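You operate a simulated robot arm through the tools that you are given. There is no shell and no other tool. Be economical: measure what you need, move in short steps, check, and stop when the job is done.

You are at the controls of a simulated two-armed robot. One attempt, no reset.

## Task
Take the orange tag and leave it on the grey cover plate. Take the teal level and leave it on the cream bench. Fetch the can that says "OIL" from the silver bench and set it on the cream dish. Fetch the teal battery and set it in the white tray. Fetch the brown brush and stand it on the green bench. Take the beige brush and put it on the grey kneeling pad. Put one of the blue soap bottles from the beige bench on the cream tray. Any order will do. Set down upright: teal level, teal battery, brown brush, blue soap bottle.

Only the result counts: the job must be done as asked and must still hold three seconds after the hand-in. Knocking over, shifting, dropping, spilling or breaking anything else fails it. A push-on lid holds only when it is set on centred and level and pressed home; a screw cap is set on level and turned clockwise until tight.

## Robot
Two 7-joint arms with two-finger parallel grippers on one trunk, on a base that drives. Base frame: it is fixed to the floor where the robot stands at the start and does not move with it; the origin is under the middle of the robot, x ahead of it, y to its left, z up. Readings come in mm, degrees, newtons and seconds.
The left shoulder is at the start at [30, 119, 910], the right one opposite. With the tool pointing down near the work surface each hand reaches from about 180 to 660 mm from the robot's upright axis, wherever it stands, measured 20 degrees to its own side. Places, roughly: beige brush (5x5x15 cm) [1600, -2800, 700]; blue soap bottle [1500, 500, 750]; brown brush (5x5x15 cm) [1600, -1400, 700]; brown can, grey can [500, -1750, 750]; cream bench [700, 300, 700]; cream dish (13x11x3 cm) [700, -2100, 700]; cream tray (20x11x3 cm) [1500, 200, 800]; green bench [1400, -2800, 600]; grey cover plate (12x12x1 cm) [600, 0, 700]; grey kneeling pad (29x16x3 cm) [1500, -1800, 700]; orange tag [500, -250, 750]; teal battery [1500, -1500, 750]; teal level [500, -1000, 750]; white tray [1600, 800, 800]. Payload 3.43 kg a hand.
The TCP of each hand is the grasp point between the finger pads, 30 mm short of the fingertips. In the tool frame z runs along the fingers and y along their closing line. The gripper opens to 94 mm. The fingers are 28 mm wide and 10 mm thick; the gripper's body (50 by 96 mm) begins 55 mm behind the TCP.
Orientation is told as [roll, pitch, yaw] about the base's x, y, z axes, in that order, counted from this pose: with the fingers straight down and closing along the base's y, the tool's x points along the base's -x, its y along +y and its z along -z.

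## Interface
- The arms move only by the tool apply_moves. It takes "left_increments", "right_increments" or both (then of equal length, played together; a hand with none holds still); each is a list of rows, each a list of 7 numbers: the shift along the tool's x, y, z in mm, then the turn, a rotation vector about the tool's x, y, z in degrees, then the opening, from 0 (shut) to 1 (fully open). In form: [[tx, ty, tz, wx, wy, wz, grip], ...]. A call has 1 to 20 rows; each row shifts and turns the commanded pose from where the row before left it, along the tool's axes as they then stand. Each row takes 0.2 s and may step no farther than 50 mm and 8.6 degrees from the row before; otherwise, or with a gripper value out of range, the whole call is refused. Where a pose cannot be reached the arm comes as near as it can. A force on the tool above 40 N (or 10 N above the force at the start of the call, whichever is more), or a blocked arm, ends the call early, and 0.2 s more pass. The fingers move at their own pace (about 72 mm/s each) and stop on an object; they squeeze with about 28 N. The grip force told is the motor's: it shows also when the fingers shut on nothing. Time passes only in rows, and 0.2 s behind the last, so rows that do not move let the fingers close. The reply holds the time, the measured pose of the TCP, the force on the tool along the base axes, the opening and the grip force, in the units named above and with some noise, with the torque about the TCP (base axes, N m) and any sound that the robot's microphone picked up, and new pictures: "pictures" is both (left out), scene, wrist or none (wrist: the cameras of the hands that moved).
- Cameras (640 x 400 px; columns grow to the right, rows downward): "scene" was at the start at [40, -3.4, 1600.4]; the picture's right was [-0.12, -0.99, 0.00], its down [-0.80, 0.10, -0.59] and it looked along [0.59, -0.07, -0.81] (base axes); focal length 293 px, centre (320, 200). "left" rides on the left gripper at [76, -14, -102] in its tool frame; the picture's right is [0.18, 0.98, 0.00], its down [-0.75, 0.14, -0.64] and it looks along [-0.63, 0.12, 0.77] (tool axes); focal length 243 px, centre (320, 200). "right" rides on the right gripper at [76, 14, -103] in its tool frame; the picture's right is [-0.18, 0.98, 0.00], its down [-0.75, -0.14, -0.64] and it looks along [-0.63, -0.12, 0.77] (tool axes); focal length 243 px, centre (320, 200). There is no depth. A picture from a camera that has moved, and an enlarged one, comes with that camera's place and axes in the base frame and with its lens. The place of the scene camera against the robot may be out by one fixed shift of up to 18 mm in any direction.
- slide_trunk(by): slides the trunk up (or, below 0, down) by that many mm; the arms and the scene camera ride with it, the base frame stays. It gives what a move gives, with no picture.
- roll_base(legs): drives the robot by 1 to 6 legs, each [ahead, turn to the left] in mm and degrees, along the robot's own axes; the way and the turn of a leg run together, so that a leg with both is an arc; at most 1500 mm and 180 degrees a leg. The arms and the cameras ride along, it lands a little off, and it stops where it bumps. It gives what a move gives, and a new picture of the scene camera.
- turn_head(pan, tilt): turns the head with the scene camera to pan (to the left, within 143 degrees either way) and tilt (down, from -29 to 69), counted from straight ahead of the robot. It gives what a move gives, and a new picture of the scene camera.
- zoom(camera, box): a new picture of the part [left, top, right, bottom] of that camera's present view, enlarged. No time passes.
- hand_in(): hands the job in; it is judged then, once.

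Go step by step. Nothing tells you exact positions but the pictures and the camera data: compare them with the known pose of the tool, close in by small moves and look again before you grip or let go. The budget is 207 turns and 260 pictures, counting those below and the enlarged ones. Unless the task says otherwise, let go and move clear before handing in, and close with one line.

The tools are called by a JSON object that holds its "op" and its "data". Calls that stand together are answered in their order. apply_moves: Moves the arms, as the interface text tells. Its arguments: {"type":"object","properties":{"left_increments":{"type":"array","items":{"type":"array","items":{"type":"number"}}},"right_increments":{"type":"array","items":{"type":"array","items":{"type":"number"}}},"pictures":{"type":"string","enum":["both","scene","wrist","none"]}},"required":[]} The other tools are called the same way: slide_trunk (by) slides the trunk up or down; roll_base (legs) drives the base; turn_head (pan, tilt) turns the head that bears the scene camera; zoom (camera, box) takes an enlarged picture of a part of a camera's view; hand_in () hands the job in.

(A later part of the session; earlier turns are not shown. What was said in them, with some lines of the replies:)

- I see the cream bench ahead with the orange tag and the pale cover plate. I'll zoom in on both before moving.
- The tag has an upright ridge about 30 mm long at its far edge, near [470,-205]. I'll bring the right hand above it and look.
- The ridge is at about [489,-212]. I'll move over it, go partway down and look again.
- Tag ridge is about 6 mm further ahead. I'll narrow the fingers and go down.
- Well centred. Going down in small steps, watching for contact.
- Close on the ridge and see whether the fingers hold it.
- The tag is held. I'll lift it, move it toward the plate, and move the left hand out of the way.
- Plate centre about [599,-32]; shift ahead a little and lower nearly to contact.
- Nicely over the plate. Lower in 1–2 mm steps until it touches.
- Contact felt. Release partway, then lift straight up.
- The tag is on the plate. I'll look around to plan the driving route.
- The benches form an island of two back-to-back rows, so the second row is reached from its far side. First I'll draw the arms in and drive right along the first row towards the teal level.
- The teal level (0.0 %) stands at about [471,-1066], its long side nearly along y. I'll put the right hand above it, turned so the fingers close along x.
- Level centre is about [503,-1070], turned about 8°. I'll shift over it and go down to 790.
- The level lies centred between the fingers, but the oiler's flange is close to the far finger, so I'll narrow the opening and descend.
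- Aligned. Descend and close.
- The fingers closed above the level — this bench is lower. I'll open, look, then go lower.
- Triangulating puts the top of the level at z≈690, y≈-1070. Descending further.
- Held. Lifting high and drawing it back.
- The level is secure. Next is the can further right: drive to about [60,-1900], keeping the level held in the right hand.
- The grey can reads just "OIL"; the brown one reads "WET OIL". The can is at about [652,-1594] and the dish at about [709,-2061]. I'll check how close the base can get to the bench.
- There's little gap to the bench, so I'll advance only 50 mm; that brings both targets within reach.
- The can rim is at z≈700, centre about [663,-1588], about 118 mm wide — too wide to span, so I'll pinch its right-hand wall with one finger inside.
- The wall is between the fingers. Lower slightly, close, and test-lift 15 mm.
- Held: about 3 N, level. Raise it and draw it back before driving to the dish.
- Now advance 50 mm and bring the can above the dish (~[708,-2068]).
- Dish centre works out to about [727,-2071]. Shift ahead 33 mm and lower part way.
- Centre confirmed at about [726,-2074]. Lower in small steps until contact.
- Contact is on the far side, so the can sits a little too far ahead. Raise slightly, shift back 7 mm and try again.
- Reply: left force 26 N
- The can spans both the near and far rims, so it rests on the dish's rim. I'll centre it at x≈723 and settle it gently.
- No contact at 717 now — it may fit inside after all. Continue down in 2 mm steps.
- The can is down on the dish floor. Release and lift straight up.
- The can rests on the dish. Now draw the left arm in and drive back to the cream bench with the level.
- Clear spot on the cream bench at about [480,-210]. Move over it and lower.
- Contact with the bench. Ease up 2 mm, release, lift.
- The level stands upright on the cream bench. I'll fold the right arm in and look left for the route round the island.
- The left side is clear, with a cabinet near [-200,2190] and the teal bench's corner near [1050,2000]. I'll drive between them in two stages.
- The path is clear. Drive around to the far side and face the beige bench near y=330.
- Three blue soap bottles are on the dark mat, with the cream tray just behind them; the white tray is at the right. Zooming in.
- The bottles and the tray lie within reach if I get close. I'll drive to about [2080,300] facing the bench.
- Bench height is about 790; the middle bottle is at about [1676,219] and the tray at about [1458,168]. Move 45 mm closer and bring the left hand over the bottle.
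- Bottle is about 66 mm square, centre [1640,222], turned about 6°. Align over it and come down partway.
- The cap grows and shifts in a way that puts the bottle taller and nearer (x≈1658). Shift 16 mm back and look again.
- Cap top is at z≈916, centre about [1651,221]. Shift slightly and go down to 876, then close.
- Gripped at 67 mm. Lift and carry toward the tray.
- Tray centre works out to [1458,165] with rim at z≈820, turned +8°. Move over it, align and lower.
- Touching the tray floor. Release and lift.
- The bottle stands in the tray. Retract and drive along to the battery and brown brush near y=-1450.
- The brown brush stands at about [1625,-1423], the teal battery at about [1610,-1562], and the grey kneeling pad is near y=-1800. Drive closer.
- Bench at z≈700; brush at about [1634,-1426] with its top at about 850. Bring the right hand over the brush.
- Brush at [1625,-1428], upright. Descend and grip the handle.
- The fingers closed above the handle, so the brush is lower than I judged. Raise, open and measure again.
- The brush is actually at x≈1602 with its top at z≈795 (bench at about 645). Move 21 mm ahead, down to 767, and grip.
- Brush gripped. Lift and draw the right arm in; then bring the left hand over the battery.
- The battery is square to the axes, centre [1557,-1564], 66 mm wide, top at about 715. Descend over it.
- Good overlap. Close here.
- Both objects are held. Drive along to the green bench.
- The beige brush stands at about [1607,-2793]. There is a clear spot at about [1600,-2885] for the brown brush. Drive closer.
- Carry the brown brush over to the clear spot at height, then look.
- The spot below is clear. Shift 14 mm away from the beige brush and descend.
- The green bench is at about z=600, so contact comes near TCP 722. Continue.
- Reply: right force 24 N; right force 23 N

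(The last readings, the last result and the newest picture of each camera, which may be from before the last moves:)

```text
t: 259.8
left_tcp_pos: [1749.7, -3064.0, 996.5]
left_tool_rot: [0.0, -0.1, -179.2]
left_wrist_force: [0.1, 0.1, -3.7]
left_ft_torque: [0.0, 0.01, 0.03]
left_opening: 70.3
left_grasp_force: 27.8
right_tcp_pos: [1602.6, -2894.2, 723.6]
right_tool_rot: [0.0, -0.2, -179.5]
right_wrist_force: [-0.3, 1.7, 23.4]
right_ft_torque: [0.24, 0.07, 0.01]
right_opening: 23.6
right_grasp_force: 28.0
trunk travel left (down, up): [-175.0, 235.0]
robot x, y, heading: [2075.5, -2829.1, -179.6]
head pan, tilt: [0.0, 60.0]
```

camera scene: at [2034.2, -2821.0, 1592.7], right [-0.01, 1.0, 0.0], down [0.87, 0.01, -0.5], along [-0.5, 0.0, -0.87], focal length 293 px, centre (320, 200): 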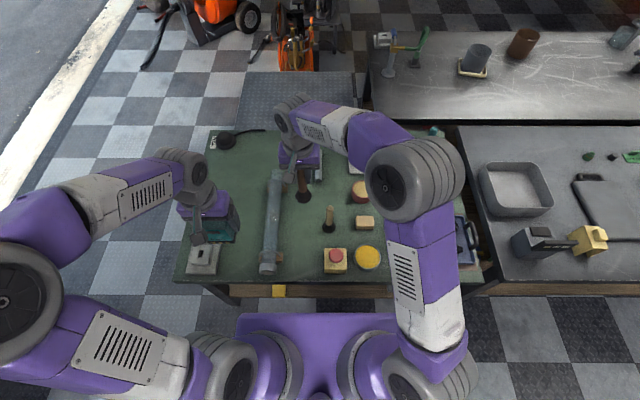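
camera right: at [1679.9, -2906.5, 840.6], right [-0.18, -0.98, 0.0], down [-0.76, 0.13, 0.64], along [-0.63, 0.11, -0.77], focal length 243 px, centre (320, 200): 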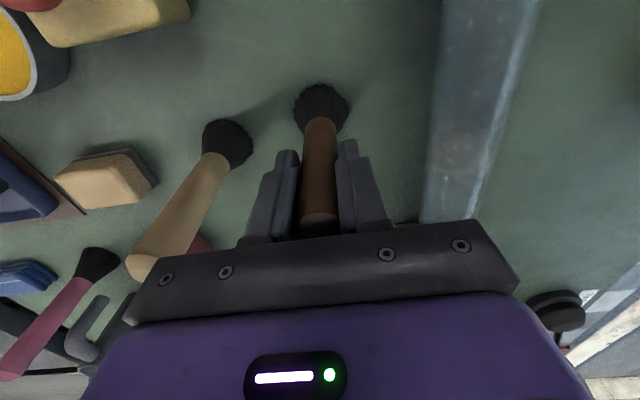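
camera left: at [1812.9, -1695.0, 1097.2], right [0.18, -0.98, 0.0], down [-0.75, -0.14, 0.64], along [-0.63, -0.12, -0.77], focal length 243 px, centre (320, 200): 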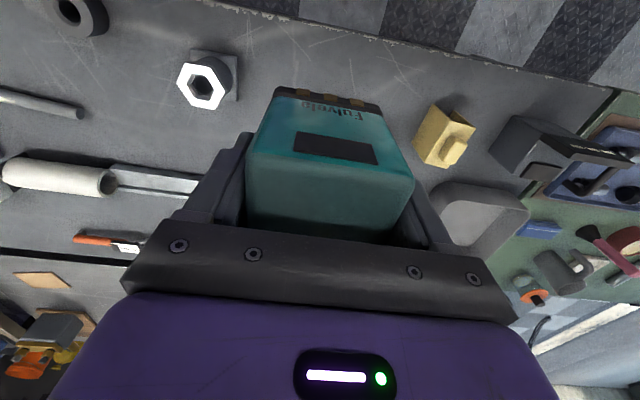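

Contact. Ease up, release and lift.

{"op": "apply_moves", "data": {"right_increments": [[0, 0, -2, 0, 0, 0, 0], [0, 0, 0, 0, 0, 0, 0.6], [0, 0, 0, 0, 0, 0, 0.7], [0, 0, -30, 0, 0, 0, 0.7], [0, 0, -45, 0, 0, 0, 0.7], [0, 0, -45, 0, 0, 0, 0.8], [0, 0, -45, 0, 0, 0, 0.8]], "pictures": "both"}}

```text
t: 261.4
left_tcp_pos: [1749.2, -3065.8, 995.3]
left_tool_rot: [0.0, 0.0, -179.3]
left_wrist_force: [0.3, 0.0, -3.0]
left_ft_torque: [-0.01, -0.01, 0.01]
left_opening: 70.5
left_grasp_force: 27.5
right_tcp_pos: [1601.6, -2893.3, 886.4]
right_tool_rot: [0.0, 0.1, -179.5]
right_wrist_force: [0.1, 0.0, 0.6]
right_ft_torque: [0.0, -0.03, 0.02]
right_opening: 75.1
right_grasp_force: 0.0
trunk travel left (down, up): [-175.0, 235.0]
robot x, y, heading: [2076.1, -2827.5, -179.6]
head pan, tilt: [0.0, 60.0]
camera scene: at [2035.0, -2821.3, 1592.8], right [-0.01, 1.0, 0.0], down [0.87, 0.01, -0.5], along [-0.5, 0.0, -0.87], focal length 293 px, centre (320, 200)
camera right: at [1678.7, -2907.3, 989.8], right [-0.17, -0.98, 0.0], down [-0.76, 0.13, 0.64], along [-0.63, 0.11, -0.77], focal length 243 px, centre (320, 200)
```

scene: 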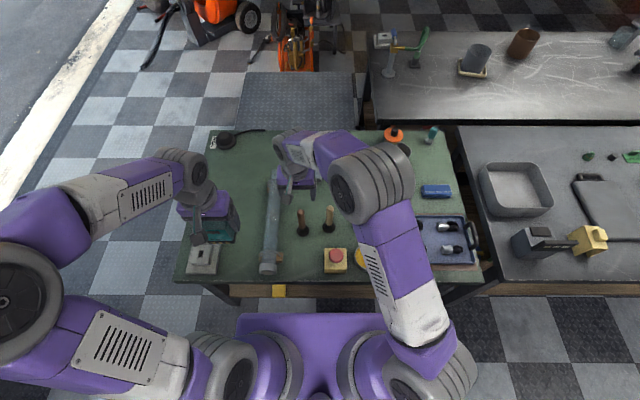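
right: 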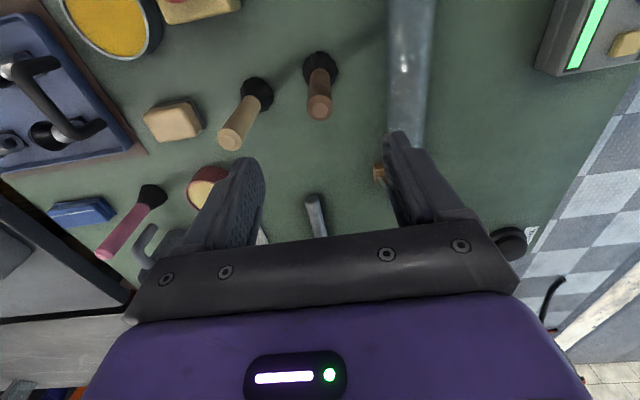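

The brown brush stands. Beige brush at [1585,-2797]. Move over it and check.

{"op": "apply_moves", "data": {"right_increments": [[-8, -48, 0, 0, 0, 0, 0.6], [-9, -48, 0, 0, 0, 0, 0.6], [0, 0, 40, 0, 0, 0, 0.6], [0, 0, 40, 0, 0, 0, 0.6]], "pictures": "wrist"}}

```text
t: 262.4
left_tcp_pos: [1748.4, -3065.0, 995.9]
left_tool_rot: [0.0, 0.1, -179.3]
left_wrist_force: [0.1, 0.2, -3.4]
left_ft_torque: [-0.01, -0.01, 0.0]
left_opening: 70.4
left_grasp_force: 28.1
right_tcp_pos: [1582.6, -2796.4, 806.6]
right_tool_rot: [0.0, 0.0, -179.6]
right_wrist_force: [-0.2, -0.4, 0.1]
right_ft_torque: [0.0, 0.01, 0.02]
right_opening: 56.4
right_grasp_force: 0.0
trunk travel left (down, up): [-175.0, 235.0]
robot x, y, heading: [2071.7, -2826.0, -179.5]
head pan, tilt: [0.0, 60.0]
camera right: at [1659.3, -2809.7, 910.2], right [-0.18, -0.98, 0.0], down [-0.76, 0.13, 0.64], along [-0.63, 0.11, -0.77], focal length 243 px, centre (320, 200)
```

right: 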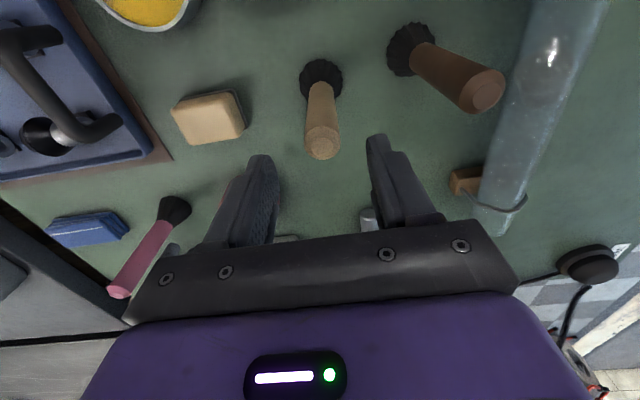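

{"op": "apply_moves", "data": {"right_increments": [[-3, 0, 30, 0, 0, 0, 0.6], [0, 0, 30, 0, 0, 0, 0.6], [0, 0, 18, 0, 0, 0, 0.6], [0, 0, 0, 0, 0, 0, 0.2], [0, 0, 0, 0, 0, 0, 0], [0, 0, 0, 0, 0, 0, 0]], "pictures": "wrist"}}

```text
t: 263.8
left_tcp_pos: [1749.5, -3064.2, 996.1]
left_tool_rot: [0.1, 0.1, -179.3]
left_wrist_force: [0.1, 0.1, -3.2]
left_ft_torque: [0.0, 0.01, -0.04]
left_opening: 70.3
left_grasp_force: 27.8
right_tcp_pos: [1580.2, -2796.9, 729.0]
right_tool_rot: [0.0, -0.1, -179.5]
right_wrist_force: [-0.6, 1.2, 0.0]
right_ft_torque: [0.03, 0.03, -0.02]
right_opening: 23.8
right_grasp_force: 28.0
trunk travel left (down, up): [-175.0, 235.0]
robot x, y, heading: [2073.6, -2824.1, -179.7]
head pan, tilt: [0.0, 60.0]
camera right: at [1657.3, -2810.5, 832.1], right [-0.18, -0.98, 0.0], down [-0.76, 0.13, 0.64], along [-0.63, 0.11, -0.77], focal length 243 px, centre (320, 200)
```

right: 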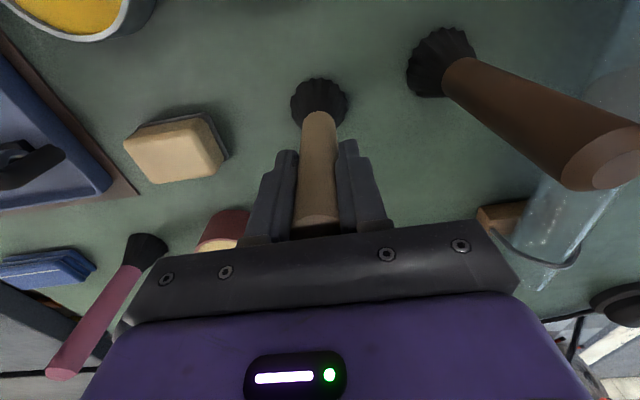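

Gripped. Lift, draw in and drive to the kneeling pad.

{"op": "apply_moves", "data": {"right_increments": [[0, 0, -20, 0, 0, 0, 0], [0, 0, -45, 0, 0, 0, 0], [0, 0, -45, 0, 0, 0, 0], [0, 0, -45, 0, 0, 0, 0], [0, 0, -45, 0, 0, 0, 0], [0, 0, -45, 0, 0, 0, 0], [0, 0, -45, 0, 0, 0, 0], [26, -36, 0, 0, 0, 0, 0], [26, -36, 0, 0, 0, 0, 0], [26, -36, 0, 0, 0, 0, 0], [26, -36, 0, 0, 0, 0, 0], [26, -36, 0, 0, 0, 0, 0], [26, -36, 0, 0, 0, 0, 0]], "pictures": "scene"}}

{"op": "roll_base", "data": {"legs": [[-300, 0], [0, -90.4], [960, 0], [0, 90], [280, 0]]}}

```text
t: 266.6
left_tcp_pos: [1749.3, -3064.2, 996.5]
left_tool_rot: [0.1, 0.0, -179.3]
left_wrist_force: [0.1, -0.5, -3.5]
left_ft_torque: [-0.03, 0.04, 0.01]
left_opening: 70.2
left_grasp_force: 27.1
right_tcp_pos: [1737.2, -2579.6, 1020.3]
right_tool_rot: [0.0, 0.0, -179.4]
right_wrist_force: [0.4, -0.4, -0.2]
right_ft_torque: [0.0, 0.04, 0.02]
right_opening: 23.3
right_grasp_force: 28.1
trunk travel left (down, up): [-175.0, 235.0]
robot x, y, heading: [2073.3, -2826.4, -179.5]
head pan, tilt: [0.0, 60.0]
camera scene: at [2035.4, -2820.8, 1592.8], right [-0.01, 1.0, 0.0], down [0.87, 0.01, -0.5], along [-0.5, 0.0, -0.87], focal length 293 px, centre (320, 200)
```

scene: 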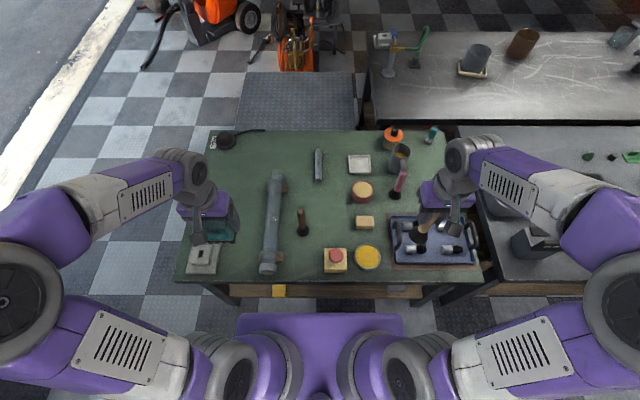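

```text
t: 282.5
left_tcp_pos: [1772.8, -2080.5, 996.3]
left_tool_rot: [-0.1, 0.1, 178.5]
left_wrist_force: [-0.6, 0.8, -4.0]
left_ft_torque: [-0.01, -0.04, 0.01]
left_opening: 70.4
left_grasp_force: 27.6
right_tcp_pos: [1780.8, -1594.9, 1019.5]
right_tool_rot: [0.0, 0.1, 178.3]
right_wrist_force: [0.3, 0.0, -0.6]
right_ft_torque: [0.0, -0.02, -0.04]
right_opening: 23.6
right_grasp_force: 27.8
trunk travel left (down, up): [-175.0, 235.0]
robot x, y, heading: [2110.5, -1856.4, 178.5]
head pan, tilt: [0.0, 60.0]
camera scene: at [2068.0, -1847.9, 1592.7], right [0.03, 1.0, 0.0], down [0.87, -0.03, -0.5], along [-0.5, 0.02, -0.87], focal length 293 px, centre (320, 200)
```

scene: 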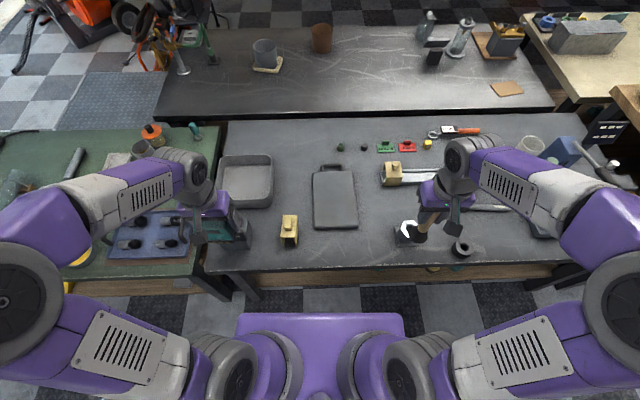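

The pad is at about [1535,-1774], top near z=675. Carry the beige brush over it.

{"op": "apply_moves", "data": {"right_increments": [[-33, 27, 10, 0, 0, 0, 0], [-33, 27, 10, 0, 0, 0, 0], [-33, 27, 10, 0, 0, 0, 0], [-33, 27, 10, 0, 0, 0, 0], [-33, 27, 10, 0, 0, 0, 0], [-33, 27, 10, 0, 0, 0, 0], [-33, 25, 10, 0, 0, 0, 0], [0, 0, 40, 0, 0, 0, 0]], "pictures": "both"}}

```text
t: 284.3
left_tcp_pos: [1774.0, -2079.6, 995.9]
left_tool_rot: [0.0, 0.1, 178.5]
left_wrist_force: [0.2, -0.6, -3.3]
left_ft_torque: [0.0, -0.03, 0.0]
left_opening: 70.0
left_grasp_force: 28.2
right_tcp_pos: [1545.0, -1774.6, 907.8]
right_tool_rot: [0.0, 0.1, 178.3]
right_wrist_force: [0.2, 0.4, 0.2]
right_ft_torque: [0.02, -0.01, -0.03]
right_opening: 23.6
right_grasp_force: 28.5
trunk travel left (down, up): [-175.0, 235.0]
robot x, y, heading: [2110.7, -1851.9, 178.3]
head pan, tilt: [0.0, 60.0]
camera scene: at [2068.8, -1847.5, 1592.7], right [0.03, 1.0, 0.0], down [0.87, -0.03, -0.5], along [-0.5, 0.01, -0.87], focal length 293 px, centre (320, 200)
camera right: at [1621.3, -1790.9, 1011.2], right [-0.21, -0.98, 0.0], down [-0.75, 0.16, 0.64], along [-0.63, 0.14, -0.77], focal length 243 px, centre (320, 200)
```

scene: 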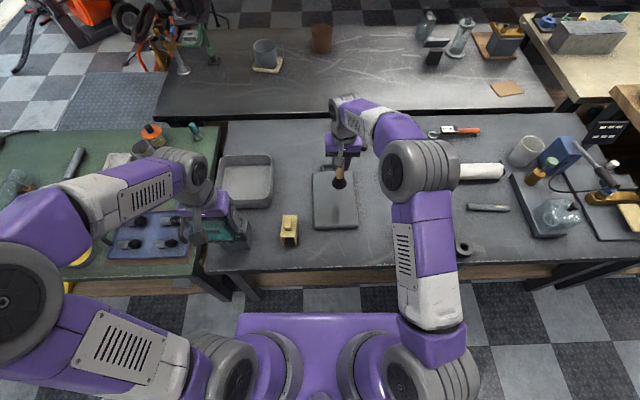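
right: 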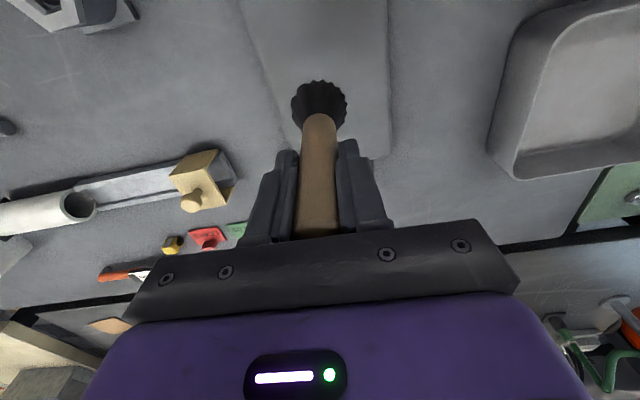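

The landing point is centred on the pad. Descend.

{"op": "apply_moves", "data": {"right_increments": [[0, 0, 40, 0, 0, 0, 0], [0, 0, 35, 0, 0, 0, 0], [0, 0, 15, 0, 0, 0, 0], [0, 0, 3, 0, 0, 0, 0], [0, 0, 3, 0, 0, 0, 0]], "pictures": "wrist"}}

{"op": "apply_moves", "data": {"right_increments": [[0, 0, 2, 0, 0, 0, 0], [0, 0, 2, 0, 0, 0, 0], [0, 0, 2, 0, 0, 0, 0]], "pictures": "none"}}

```text
t: 285.5
left_tcp_pos: [1774.3, -2080.2, 995.8]
left_tool_rot: [0.0, 0.0, 178.5]
left_wrist_force: [-0.4, -0.1, -3.3]
left_ft_torque: [0.01, 0.02, -0.04]
left_opening: 70.1
left_grasp_force: 27.9
right_tcp_pos: [1544.0, -1774.2, 814.7]
right_tool_rot: [-0.1, 0.0, 178.4]
right_wrist_force: [0.5, -1.0, -0.7]
right_ft_torque: [0.02, 0.0, 0.0]
right_opening: 23.6
right_grasp_force: 29.0
trunk travel left (down, up): [-175.0, 235.0]
robot x, y, heading: [2106.8, -1853.1, 178.2]
head pan, tilt: [0.0, 60.0]
camera right: at [1620.5, -1791.2, 916.3], right [-0.21, -0.98, 0.0], down [-0.75, 0.16, 0.64], along [-0.63, 0.14, -0.77], focal length 243 px, centre (320, 200)
```

right: 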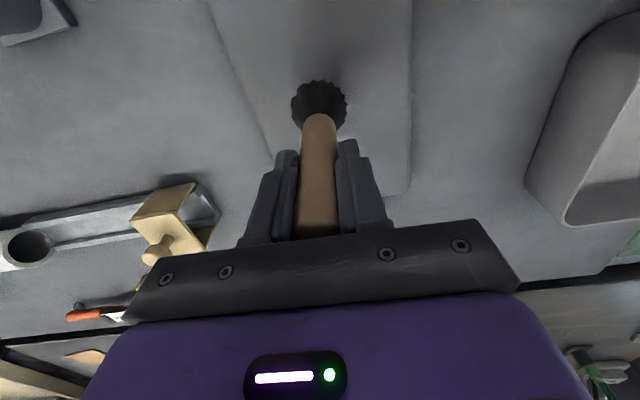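

```text
t: 286.3
left_tcp_pos: [1774.6, -2079.8, 997.1]
left_tool_rot: [-0.1, 0.1, 178.5]
left_wrist_force: [-0.1, 0.4, -3.9]
left_ft_torque: [0.0, 0.01, 0.02]
left_opening: 70.4
left_grasp_force: 28.3
right_tcp_pos: [1544.8, -1776.1, 808.2]
right_tool_rot: [0.0, 0.0, 178.3]
right_wrist_force: [-0.2, 0.4, -0.9]
right_ft_torque: [-0.02, 0.0, -0.01]
right_opening: 23.8
right_grasp_force: 27.8
trunk travel left (down, up): [-175.0, 235.0]
robot x, y, heading: [2106.6, -1852.7, 178.1]
head pan, tilt: [0.0, 60.0]
```

{"op": "apply_moves", "data": {"right_increments": [[0, 0, 2, 0, 0, 0, 0], [0, 0, 2, 0, 0, 0, 0], [0, 0, 2, 0, 0, 0, 0], [0, 0, 2, 0, 0, 0, 0]], "pictures": "none"}}

{"op": "apply_moves", "data": {"right_increments": [[0, 0, 1, 0, 0, 0, 0], [0, 0, 1, 0, 0, 0, 0], [0, 0, 1, 0, 0, 0, 0]], "pictures": "none"}}

```text
t: 287.3
left_tcp_pos: [1775.6, -2079.0, 996.9]
left_tool_rot: [0.0, 0.0, 178.5]
left_wrist_force: [-0.1, -0.2, -3.8]
left_ft_torque: [-0.01, 0.01, -0.02]
left_opening: 70.4
left_grasp_force: 28.2
right_tcp_pos: [1544.0, -1774.6, 800.3]
right_tool_rot: [-0.1, 0.1, 178.4]
right_wrist_force: [0.3, 0.6, -0.2]
right_ft_torque: [0.0, -0.03, 0.01]
right_opening: 23.3
right_grasp_force: 27.9
trunk travel left (down, up): [-175.0, 235.0]
robot x, y, heading: [2109.1, -1859.0, 178.5]
head pan, tilt: [0.0, 60.0]
```

```text
t: 288.1
left_tcp_pos: [1774.3, -2080.0, 996.0]
left_tool_rot: [0.0, 0.1, 178.5]
left_wrist_force: [-0.4, -0.1, -3.9]
left_ft_torque: [0.01, 0.0, -0.04]
left_opening: 70.1
left_grasp_force: 28.2
right_tcp_pos: [1545.2, -1775.5, 797.7]
right_tool_rot: [0.0, -0.1, 178.3]
right_wrist_force: [-0.7, 0.2, 0.1]
right_ft_torque: [0.02, -0.01, 0.0]
right_opening: 23.7
right_grasp_force: 27.9
trunk travel left (down, up): [-175.0, 235.0]
robot x, y, heading: [2109.4, -1856.4, 178.1]
head pan, tilt: [0.0, 60.0]
```

{"op": "apply_moves", "data": {"right_increments": [[0, 0, 2, 0, 0, 0, 0], [0, 0, 2, 0, 0, 0, 0], [0, 0, 1.5, 0, 0, 0, 0]], "pictures": "wrist"}}

```text
t: 288.9
left_tcp_pos: [1773.6, -2080.4, 996.0]
left_tool_rot: [0.0, 0.1, 178.5]
left_wrist_force: [-0.9, 0.5, -2.3]
left_ft_torque: [0.01, -0.03, -0.01]
left_opening: 70.2
left_grasp_force: 28.4
right_tcp_pos: [1544.9, -1775.5, 791.6]
right_tool_rot: [-0.1, 0.0, 178.3]
right_wrist_force: [-0.4, 0.5, -0.8]
right_ft_torque: [-0.04, -0.03, 0.02]
right_opening: 23.8
right_grasp_force: 28.3
trunk travel left (down, up): [-175.0, 235.0]
robot x, y, heading: [2108.7, -1853.0, 178.1]
head pan, tilt: [0.0, 60.0]
camera right: at [1621.4, -1791.6, 894.2], right [-0.21, -0.98, 0.0], down [-0.75, 0.16, 0.64], along [-0.63, 0.14, -0.77], focal length 243 px, centre (320, 200)
```

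right: 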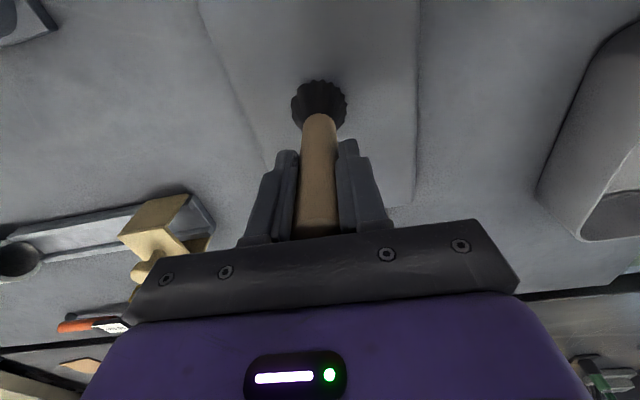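

{"op": "apply_moves", "data": {"right_increments": [[0, 0, 2, 0, 0, 0, 0], [0, 0, 2, 0, 0, 0, 0], [0, 0, 2, 0, 0, 0, 0]], "pictures": "none"}}

{"op": "apply_moves", "data": {"right_increments": [[0, 0, 1.5, 0, 0, 0, 0], [0, 0, 1.5, 0, 0, 0, 0]], "pictures": "none"}}

```text
t: 289.7
left_tcp_pos: [1774.9, -2080.7, 996.6]
left_tool_rot: [0.1, 0.1, 178.5]
left_wrist_force: [0.3, -0.8, -3.4]
left_ft_torque: [0.01, -0.01, -0.01]
left_opening: 70.4
left_grasp_force: 28.1
right_tcp_pos: [1546.0, -1774.5, 786.3]
right_tool_rot: [0.0, 0.0, 178.2]
right_wrist_force: [0.5, 0.6, -0.1]
right_ft_torque: [0.0, 0.0, -0.01]
right_opening: 23.8
right_grasp_force: 27.2
trunk travel left (down, up): [-175.0, 235.0]
robot x, y, heading: [2103.8, -1852.4, 178.5]
head pan, tilt: [0.0, 60.0]
```

```text
t: 290.3
left_tcp_pos: [1774.7, -2080.0, 996.4]
left_tool_rot: [0.0, 0.0, 178.4]
left_wrist_force: [1.1, 0.0, -3.6]
left_ft_torque: [0.01, -0.04, -0.02]
left_opening: 70.1
left_grasp_force: 28.1
right_tcp_pos: [1545.3, -1775.5, 783.3]
right_tool_rot: [0.1, -0.2, 178.2]
right_wrist_force: [3.4, 0.7, 8.9]
right_ft_torque: [0.02, -0.13, -0.01]
right_opening: 23.6
right_grasp_force: 28.4
trunk travel left (down, up): [-175.0, 235.0]
robot x, y, heading: [2108.7, -1854.2, 178.1]
head pan, tilt: [0.0, 60.0]
```

Contact at 783. Release and lift away.

{"op": "apply_moves", "data": {"right_increments": [[0, 0, 0, 0, 0, 0, 0.5], [0, 0, 0, 0, 0, 0, 0.7], [0, 0, -30, 0, 0, 0, 0.7], [0, 0, -45, 0, 0, 0, 0.7], [0, 0, -45, 0, 0, 0, 1], [0, 0, -45, 0, 0, 0, 1]], "pictures": "both"}}

```text
t: 291.7
left_tcp_pos: [1773.8, -2079.3, 996.9]
left_tool_rot: [0.0, 0.0, 178.4]
left_wrist_force: [-0.2, 0.1, -3.9]
left_ft_torque: [-0.01, -0.01, -0.05]
left_opening: 70.3
left_grasp_force: 28.1
right_tcp_pos: [1545.0, -1775.2, 950.2]
right_tool_rot: [0.0, 0.0, 178.2]
right_wrist_force: [-0.2, -0.6, 0.1]
right_ft_torque: [-0.02, 0.01, 0.04]
right_opening: 93.9
right_grasp_force: 0.0
trunk travel left (down, up): [-175.0, 235.0]
robot x, y, heading: [2106.7, -1854.4, 178.5]
head pan, tilt: [0.0, 60.0]
camera scene: at [2069.6, -1848.1, 1592.8], right [0.03, 1.0, 0.0], down [0.87, -0.03, -0.5], along [-0.5, 0.02, -0.87], focal length 293 px, centre (320, 200)
camera right: at [1621.4, -1791.9, 1053.0], right [-0.21, -0.98, 0.0], down [-0.75, 0.16, 0.64], along [-0.63, 0.14, -0.77], focal length 243 px, centre (320, 200)
```

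scene: 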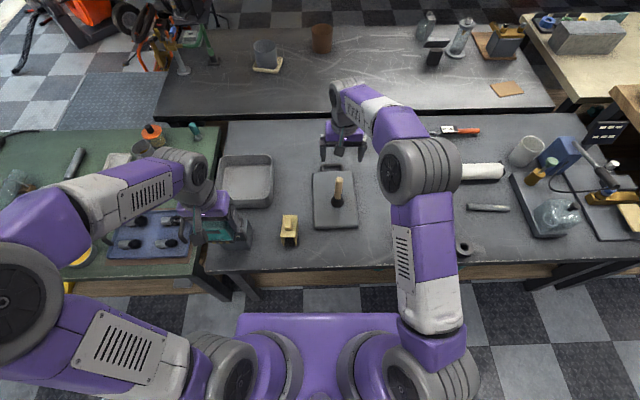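
right: 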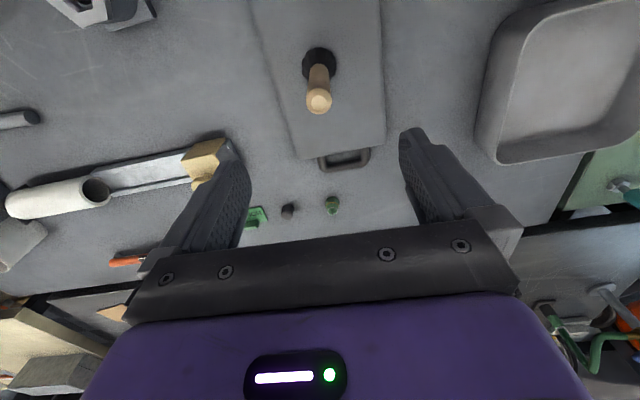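

The beige brush stands on the pad. Now retract and drive to the white tray with the battery.

{"op": "apply_moves", "data": {"right_increments": [[0, 0, -30, 0, 0, 0, 1], [34, -26, -10, 0, 0, 0, 1], [34, -26, -10, 0, 0, 0, 1], [34, -26, -10, 0, 0, 0, 1], [34, -26, -10, 0, 0, 0, 1], [34, -26, -10, 0, 0, 0, 1], [34, -26, -10, 0, 0, 0, 1], [34, -26, -10, 0, 0, 0, 1]], "pictures": "none"}}

{"op": "roll_base", "data": {"legs": [[-280, 0], [0, -88.4], [1360, 0], [1360, 0], [0, 90]]}}

```text
t: 293.5
left_tcp_pos: [1773.8, -2079.2, 996.5]
left_tool_rot: [0.0, -0.1, 178.5]
left_wrist_force: [0.1, -0.1, -3.0]
left_ft_torque: [0.0, 0.03, -0.04]
left_opening: 70.4
left_grasp_force: 27.6
right_tcp_pos: [1789.4, -1602.1, 1050.4]
right_tool_rot: [0.0, 0.0, 178.3]
right_wrist_force: [0.3, 1.0, 0.2]
right_ft_torque: [-0.02, 0.0, -0.01]
right_opening: 94.3
right_grasp_force: 0.1
trunk travel left (down, up): [-175.0, 235.0]
robot x, y, heading: [2109.1, -1853.6, 178.4]
head pan, tilt: [0.0, 60.0]
```

```text
t: 316.1
left_tcp_pos: [2143.4, 670.2, 996.4]
left_tool_rot: [-0.1, 0.1, 178.0]
left_wrist_force: [-0.4, 0.9, -3.8]
left_ft_torque: [0.0, 0.01, -0.02]
left_opening: 70.3
left_grasp_force: 28.0
right_tcp_pos: [2161.3, 1147.9, 1050.4]
right_tool_rot: [0.0, 0.0, 177.7]
right_wrist_force: [0.1, -0.1, 0.0]
right_ft_torque: [0.02, -0.03, -0.01]
right_opening: 94.0
right_grasp_force: 0.0
trunk travel left (down, up): [-175.0, 235.0]
robot x, y, heading: [2477.3, 890.9, 177.9]
head pan, tilt: [0.0, 60.0]
camera scene: at [2439.3, 898.8, 1592.8], right [0.04, 1.0, 0.0], down [0.87, -0.03, -0.5], along [-0.5, 0.02, -0.87], focal length 293 px, centre (320, 200)
```

scene: 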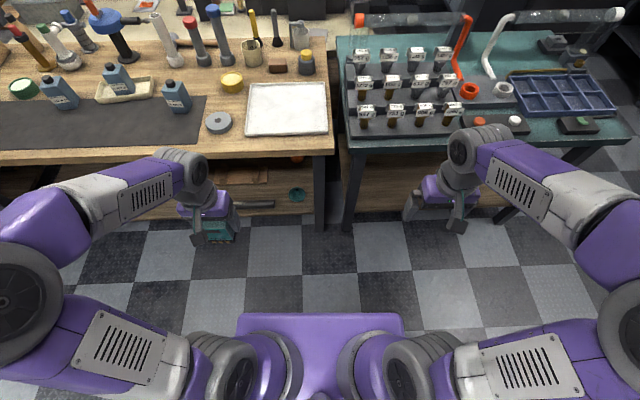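

Drive up to the beige bench in front of the white tray.

{"op": "roll_base", "data": {"legs": [[0, 3.6], [400, 0], [0, -1.5]]}}

{"op": "apply_moves", "data": {"left_increments": [[-28, -28, 0, 0, 0, 0, 0], [-28, -28, 0, 0, 0, 0, 0], [-28, -28, 0, 0, 0, 0, 0], [-28, -28, 0, 0, 0, 0, 0], [-25, -15, 0, 0, 0, 0, 0]], "pictures": "both"}}

```text
t: 319.4
left_tcp_pos: [1754.5, 642.9, 996.7]
left_tool_rot: [0.0, 0.1, -179.5]
left_wrist_force: [0.0, 0.5, -2.6]
left_ft_torque: [0.03, -0.01, -0.02]
left_opening: 70.2
left_grasp_force: 28.3
right_tcp_pos: [1749.4, 1121.7, 1049.6]
right_tool_rot: [0.0, 0.0, -179.6]
right_wrist_force: [0.0, 0.0, -0.9]
right_ft_torque: [0.0, 0.02, 0.01]
right_opening: 93.6
right_grasp_force: 0.1
trunk travel left (down, up): [-175.0, 235.0]
robot x, y, heading: [2080.9, 882.2, -179.5]
head pan, tilt: [0.0, 60.0]
camera scene: at [2039.7, 886.1, 1592.8], right [-0.01, 1.0, 0.0], down [0.87, 0.01, -0.5], along [-0.5, 0.0, -0.87], focal length 293 px, centre (320, 200)
```

scene: 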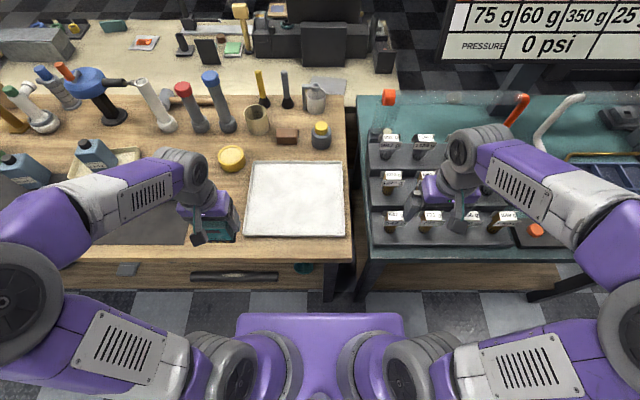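

```text
t: 320.6
left_tcp_pos: [1614.6, 770.5, 995.5]
left_tool_rot: [0.0, 0.1, -179.4]
left_wrist_force: [-0.8, -0.3, -2.7]
left_ft_torque: [-0.01, -0.01, -0.03]
left_opening: 70.2
left_grasp_force: 28.7
right_tcp_pos: [1750.4, 1122.3, 1049.3]
right_tool_rot: [0.0, 0.1, -179.6]
right_wrist_force: [-0.2, 0.1, -0.3]
right_ft_torque: [-0.03, 0.0, 0.02]
right_opening: 94.1
right_grasp_force: 0.0
trunk travel left (down, up): [-175.0, 235.0]
robot x, y, heading: [2081.5, 881.4, -179.7]
head pan, tilt: [0.0, 60.0]
camera scene: at [2038.8, 886.4, 1592.7], right [-0.01, 1.0, 0.0], down [0.87, 0.01, -0.5], along [-0.5, 0.0, -0.87], focal length 293 px, centre (320, 200)
camera left: at [1690.8, 787.2, 1097.8], right [0.19, -0.98, 0.0], down [-0.75, -0.15, 0.64], along [-0.63, -0.12, -0.77], focal length 243 px, centre (320, 200)
```

scene: 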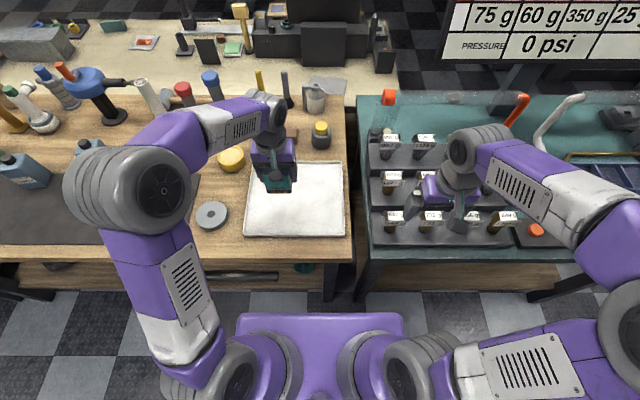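
left: 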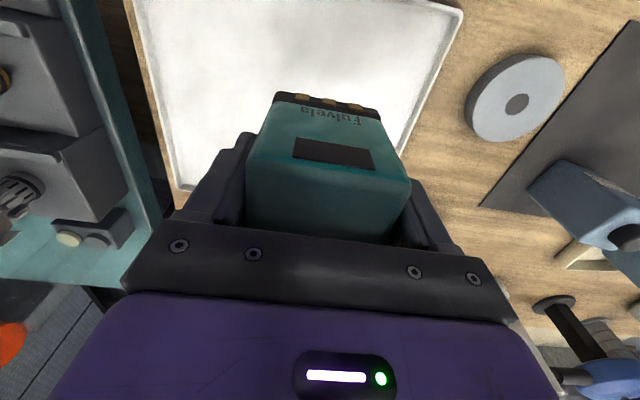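

The landing point is inside the tray; I'll shift a bit toward its middle and descend.

{"op": "apply_moves", "data": {"left_increments": [[-25, -28, 10, 0, 0, 0, 0], [0, 0, 40, 0, 0, 0, 0], [0, 0, 40, 0, 0, 0, 0], [0, 0, 15, 0, 0, 0, 0]], "pictures": "wrist"}}

{"op": "apply_moves", "data": {"left_increments": [[0, 0, 3, 0, 0, 0, 0], [0, 0, 3, 0, 0, 0, 0], [0, 0, 2, 0, 0, 0, 0]], "pictures": "none"}}

```text
t: 321.6
left_tcp_pos: [1589.3, 796.2, 890.8]
left_tool_rot: [0.0, 0.0, -179.4]
left_wrist_force: [0.6, -0.7, -3.3]
left_ft_torque: [0.01, 0.0, 0.02]
left_opening: 70.4
left_grasp_force: 27.7
right_tcp_pos: [1749.8, 1120.9, 1048.5]
right_tool_rot: [0.1, 0.1, -179.6]
right_wrist_force: [0.2, -0.6, 0.0]
right_ft_torque: [-0.01, 0.03, -0.02]
right_opening: 93.9
right_grasp_force: 0.0
trunk travel left (down, up): [-175.0, 235.0]
robot x, y, heading: [2080.5, 878.9, -179.6]
head pan, tilt: [0.0, 60.0]
camera left: at [1666.5, 812.3, 992.3], right [0.19, -0.98, 0.0], down [-0.75, -0.15, 0.64], along [-0.63, -0.12, -0.77], focal length 243 px, centre (320, 200)
```

left: 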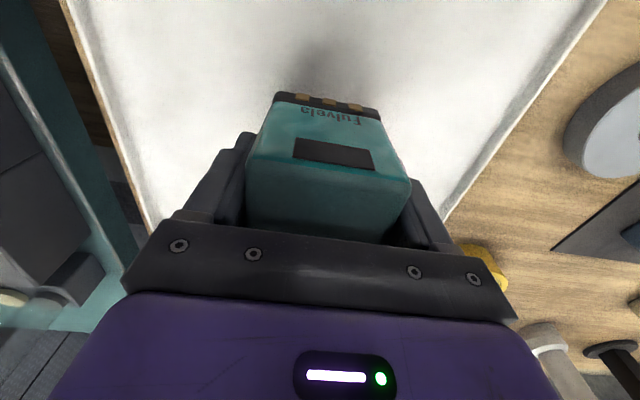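

```text
t: 322.4
left_tcp_pos: [1589.0, 796.2, 882.1]
left_tool_rot: [0.0, 0.2, -179.3]
left_wrist_force: [0.0, 0.0, -3.4]
left_ft_torque: [0.02, -0.01, 0.03]
left_opening: 70.4
left_grasp_force: 27.9
right_tcp_pos: [1750.0, 1121.2, 1049.1]
right_tool_rot: [0.1, 0.0, -179.6]
right_wrist_force: [-0.5, 0.5, -0.2]
right_ft_torque: [-0.01, 0.0, 0.02]
right_opening: 94.0
right_grasp_force: 0.0
trunk travel left (down, up): [-175.0, 235.0]
robot x, y, heading: [2074.8, 882.6, -179.7]
head pan, tilt: [0.0, 60.0]
```

{"op": "apply_moves", "data": {"left_increments": [[0, 0, 3, 0, 0, 0, 0], [0, 0, 3, 0, 0, 0, 0], [0, 0, 2, 0, 0, 0, 0]], "pictures": "none"}}

{"op": "apply_moves", "data": {"left_increments": [[0, 0, 2, 0, 0, 0, 0], [0, 0, 2, 0, 0, 0, 0], [0, 0, 2, 0, 0, 0, 0]], "pictures": "wrist"}}

```text
t: 323.2
left_tcp_pos: [1588.0, 797.4, 873.2]
left_tool_rot: [0.0, 0.1, -179.4]
left_wrist_force: [-0.4, -0.1, -4.2]
left_ft_torque: [0.01, -0.02, -0.01]
left_opening: 70.2
left_grasp_force: 27.9
right_tcp_pos: [1750.1, 1122.1, 1050.0]
right_tool_rot: [0.0, 0.0, -179.6]
right_wrist_force: [-0.3, -0.5, -0.3]
right_ft_torque: [0.0, 0.05, 0.01]
right_opening: 94.1
right_grasp_force: 0.0
trunk travel left (down, up): [-175.0, 235.0]
robot x, y, heading: [2080.6, 879.5, -179.6]
head pan, tilt: [0.0, 60.0]
```

```text
t: 324.0
left_tcp_pos: [1589.1, 797.0, 868.4]
left_tool_rot: [-0.1, 0.1, -179.4]
left_wrist_force: [-0.8, 0.1, -2.8]
left_ft_torque: [0.03, -0.01, -0.04]
left_opening: 70.5
left_grasp_force: 28.1
right_tcp_pos: [1750.0, 1122.0, 1049.5]
right_tool_rot: [-0.1, 0.0, -179.6]
right_wrist_force: [0.2, 0.0, 0.0]
right_ft_torque: [0.03, 0.02, 0.03]
right_opening: 94.1
right_grasp_force: 0.0
trunk travel left (down, up): [-175.0, 235.0]
robot x, y, heading: [2076.2, 879.2, -179.7]
head pan, tilt: [0.0, 60.0]
camera left: at [1665.8, 812.5, 969.8], right [0.19, -0.98, 0.0], down [-0.75, -0.15, 0.64], along [-0.63, -0.12, -0.77], focal length 243 px, centre (320, 200)
```

left: 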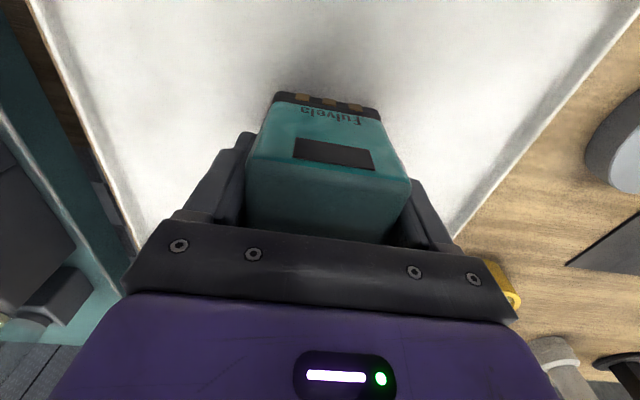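

{"op": "apply_moves", "data": {"left_increments": [[0, 0, 2, 0, 0, 0, 0], [0, 0, 2, 0, 0, 0, 0], [0, 0, 2, 0, 0, 0, 0]], "pictures": "none"}}

{"op": "apply_moves", "data": {"left_increments": [[0, 0, 1.5, 0, 0, 0, 0], [0, 0, 1.5, 0, 0, 0, 0]], "pictures": "none"}}

```text
t: 324.8
left_tcp_pos: [1588.8, 796.8, 862.3]
left_tool_rot: [0.0, 0.0, -179.5]
left_wrist_force: [-0.2, -0.5, -3.9]
left_ft_torque: [0.01, 0.02, 0.0]
left_opening: 70.2
left_grasp_force: 28.5
right_tcp_pos: [1750.1, 1121.1, 1048.1]
right_tool_rot: [0.0, 0.0, -179.6]
right_wrist_force: [0.3, 0.4, 1.0]
right_ft_torque: [-0.03, -0.01, -0.01]
right_opening: 94.1
right_grasp_force: 0.0
trunk travel left (down, up): [-175.0, 235.0]
robot x, y, heading: [2080.1, 877.0, -179.7]
head pan, tilt: [0.0, 60.0]
```

```text
t: 325.4
left_tcp_pos: [1589.6, 796.1, 860.1]
left_tool_rot: [0.0, 0.0, -179.4]
left_wrist_force: [-0.4, 0.2, -2.8]
left_ft_torque: [-0.01, 0.0, 0.01]
left_opening: 70.2
left_grasp_force: 27.6
right_tcp_pos: [1750.4, 1123.1, 1049.8]
right_tool_rot: [0.0, 0.0, -179.6]
right_wrist_force: [0.0, -0.5, -0.3]
right_ft_torque: [0.0, 0.0, 0.0]
right_opening: 94.0
right_grasp_force: 0.0
trunk travel left (down, up): [-175.0, 235.0]
robot x, y, heading: [2077.2, 880.0, -179.5]
head pan, tilt: [0.0, 60.0]
```

{"op": "apply_moves", "data": {"left_increments": [[0, 0, 2, 0, 0, 0, 0], [0, 0, 2, 0, 0, 0, 0]], "pictures": "none"}}

{"op": "apply_moves", "data": {"left_increments": [[0, 0, 1.5, 0, 0, 0, 0], [0, 0, 1.5, 0, 0, 0, 0]], "pictures": "none"}}

{"op": "apply_moves", "data": {"left_increments": [[0, 0, 1.5, 0, 0, 0, 0], [0, 0, 1.5, 0, 0, 0, 0]], "pictures": "wrist"}}

```text
t: 326.0
left_tcp_pos: [1590.1, 796.2, 858.3]
left_tool_rot: [-0.1, -0.2, -179.3]
left_wrist_force: [2.5, -3.0, 20.0]
left_ft_torque: [-0.16, -0.48, 0.0]
left_opening: 70.6
left_grasp_force: 27.9
right_tcp_pos: [1751.9, 1120.3, 1050.3]
right_tool_rot: [0.0, -0.2, -179.6]
right_wrist_force: [0.5, -0.5, -0.1]
right_ft_torque: [0.01, -0.01, 0.01]
right_opening: 94.2
right_grasp_force: 0.0
trunk travel left (down, up): [-175.0, 235.0]
robot x, y, heading: [2079.7, 879.8, -179.5]
head pan, tilt: [0.0, 60.0]
```

```text
t: 326.6
left_tcp_pos: [1590.2, 796.3, 853.5]
left_tool_rot: [0.0, -0.2, -179.5]
left_wrist_force: [-2.8, -2.8, 24.0]
left_ft_torque: [-0.15, -0.01, 0.06]
left_opening: 70.5
left_grasp_force: 28.7
right_tcp_pos: [1751.8, 1121.5, 1050.3]
right_tool_rot: [0.1, 0.0, -179.6]
right_wrist_force: [-0.2, 0.0, 0.3]
right_ft_torque: [0.01, 0.0, 0.02]
right_opening: 94.1
right_grasp_force: 0.2
trunk travel left (down, up): [-175.0, 235.0]
robot x, y, heading: [2079.8, 881.7, -179.9]
head pan, tilt: [0.0, 60.0]
```

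```text
t: 327.2
left_tcp_pos: [1592.0, 797.3, 851.1]
left_tool_rot: [0.0, -0.1, -179.4]
left_wrist_force: [-2.7, -4.0, 25.7]
left_ft_torque: [-0.14, -0.12, 0.04]
left_opening: 70.2
left_grasp_force: 27.7
right_tcp_pos: [1751.2, 1120.2, 1050.6]
right_tool_rot: [-0.1, -0.2, -179.6]
right_wrist_force: [0.4, 0.5, 0.6]
right_ft_torque: [0.04, -0.01, 0.01]
right_opening: 94.0
right_grasp_force: 0.1
trunk travel left (down, up): [-175.0, 235.0]
robot x, y, heading: [2081.8, 885.1, -179.5]
head pan, tilt: [0.0, 60.0]
camera left: at [1667.7, 812.6, 952.3], right [0.19, -0.98, 0.0], down [-0.75, -0.15, 0.64], along [-0.63, -0.12, -0.77], focal length 243 px, centre (320, 200)
```

left: 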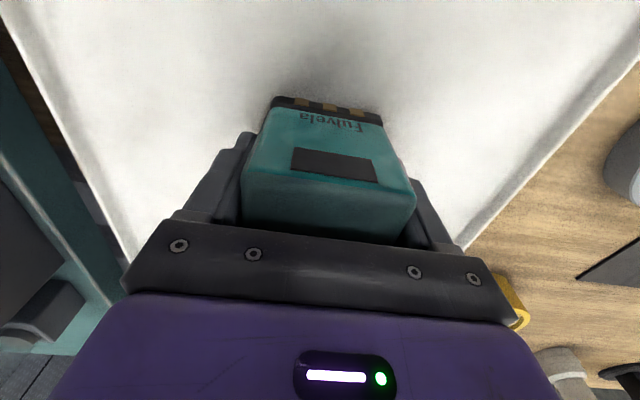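

The battery is down on the tray floor. Release and lift.

{"op": "apply_moves", "data": {"left_increments": [[0, 0, -3, 0, 0, 0, 0], [0, 0, 0, 0, 0, 0, 0.9], [0, 0, 0, 0, 0, 0, 1], [0, 0, -25, 0, 0, 0, 1], [0, 0, -45, 0, 0, 0, 1], [0, 0, -45, 0, 0, 0, 1], [0, 0, -45, 0, 0, 0, 1], [30, 0, -20, 0, 0, 0, 1]], "pictures": "both"}}

```text
t: 329.0
left_tcp_pos: [1621.5, 800.0, 1033.4]
left_tool_rot: [0.0, 0.0, -179.5]
left_wrist_force: [0.0, -0.1, -0.4]
left_ft_torque: [-0.02, 0.04, -0.01]
left_opening: 94.0
left_grasp_force: 0.1
right_tcp_pos: [1750.7, 1121.5, 1050.1]
right_tool_rot: [0.0, 0.0, -179.5]
right_wrist_force: [0.5, -0.1, 0.3]
right_ft_torque: [0.01, 0.02, -0.01]
right_opening: 94.1
right_grasp_force: 0.0
trunk travel left (down, up): [-175.0, 235.0]
robot x, y, heading: [2079.3, 881.2, -179.7]
head pan, tilt: [0.0, 60.0]
camera scene: at [2041.5, 886.0, 1592.8], right [-0.01, 1.0, 0.0], down [0.87, 0.01, -0.5], along [-0.5, 0.0, -0.87], focal length 293 px, centre (320, 200)
camera left: at [1697.1, 815.3, 1133.9], right [0.19, -0.98, 0.0], down [-0.75, -0.15, 0.64], along [-0.63, -0.12, -0.77], focal length 243 px, centre (320, 200)
```

scene: 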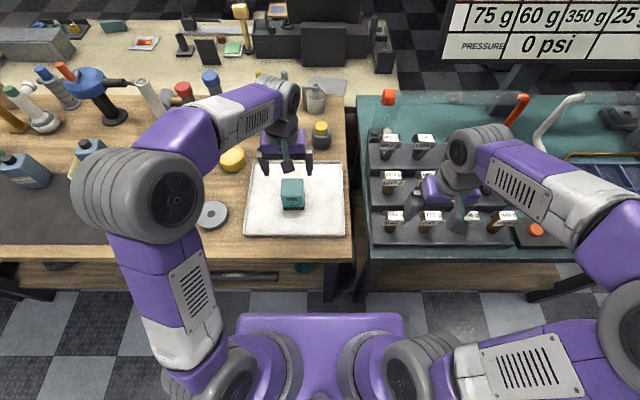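
left: 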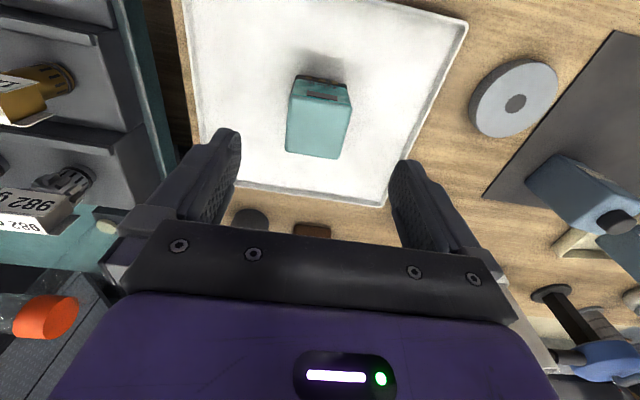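

The battery stands upright in the white tray. All seven items are placed and both hands are clear, so I'm handing in.

{"op": "hand_in", "data": {}}

```text
The job is handed in.
```

I placed all seven items as asked, let go of each one, moved both hands clear and handed the job in.
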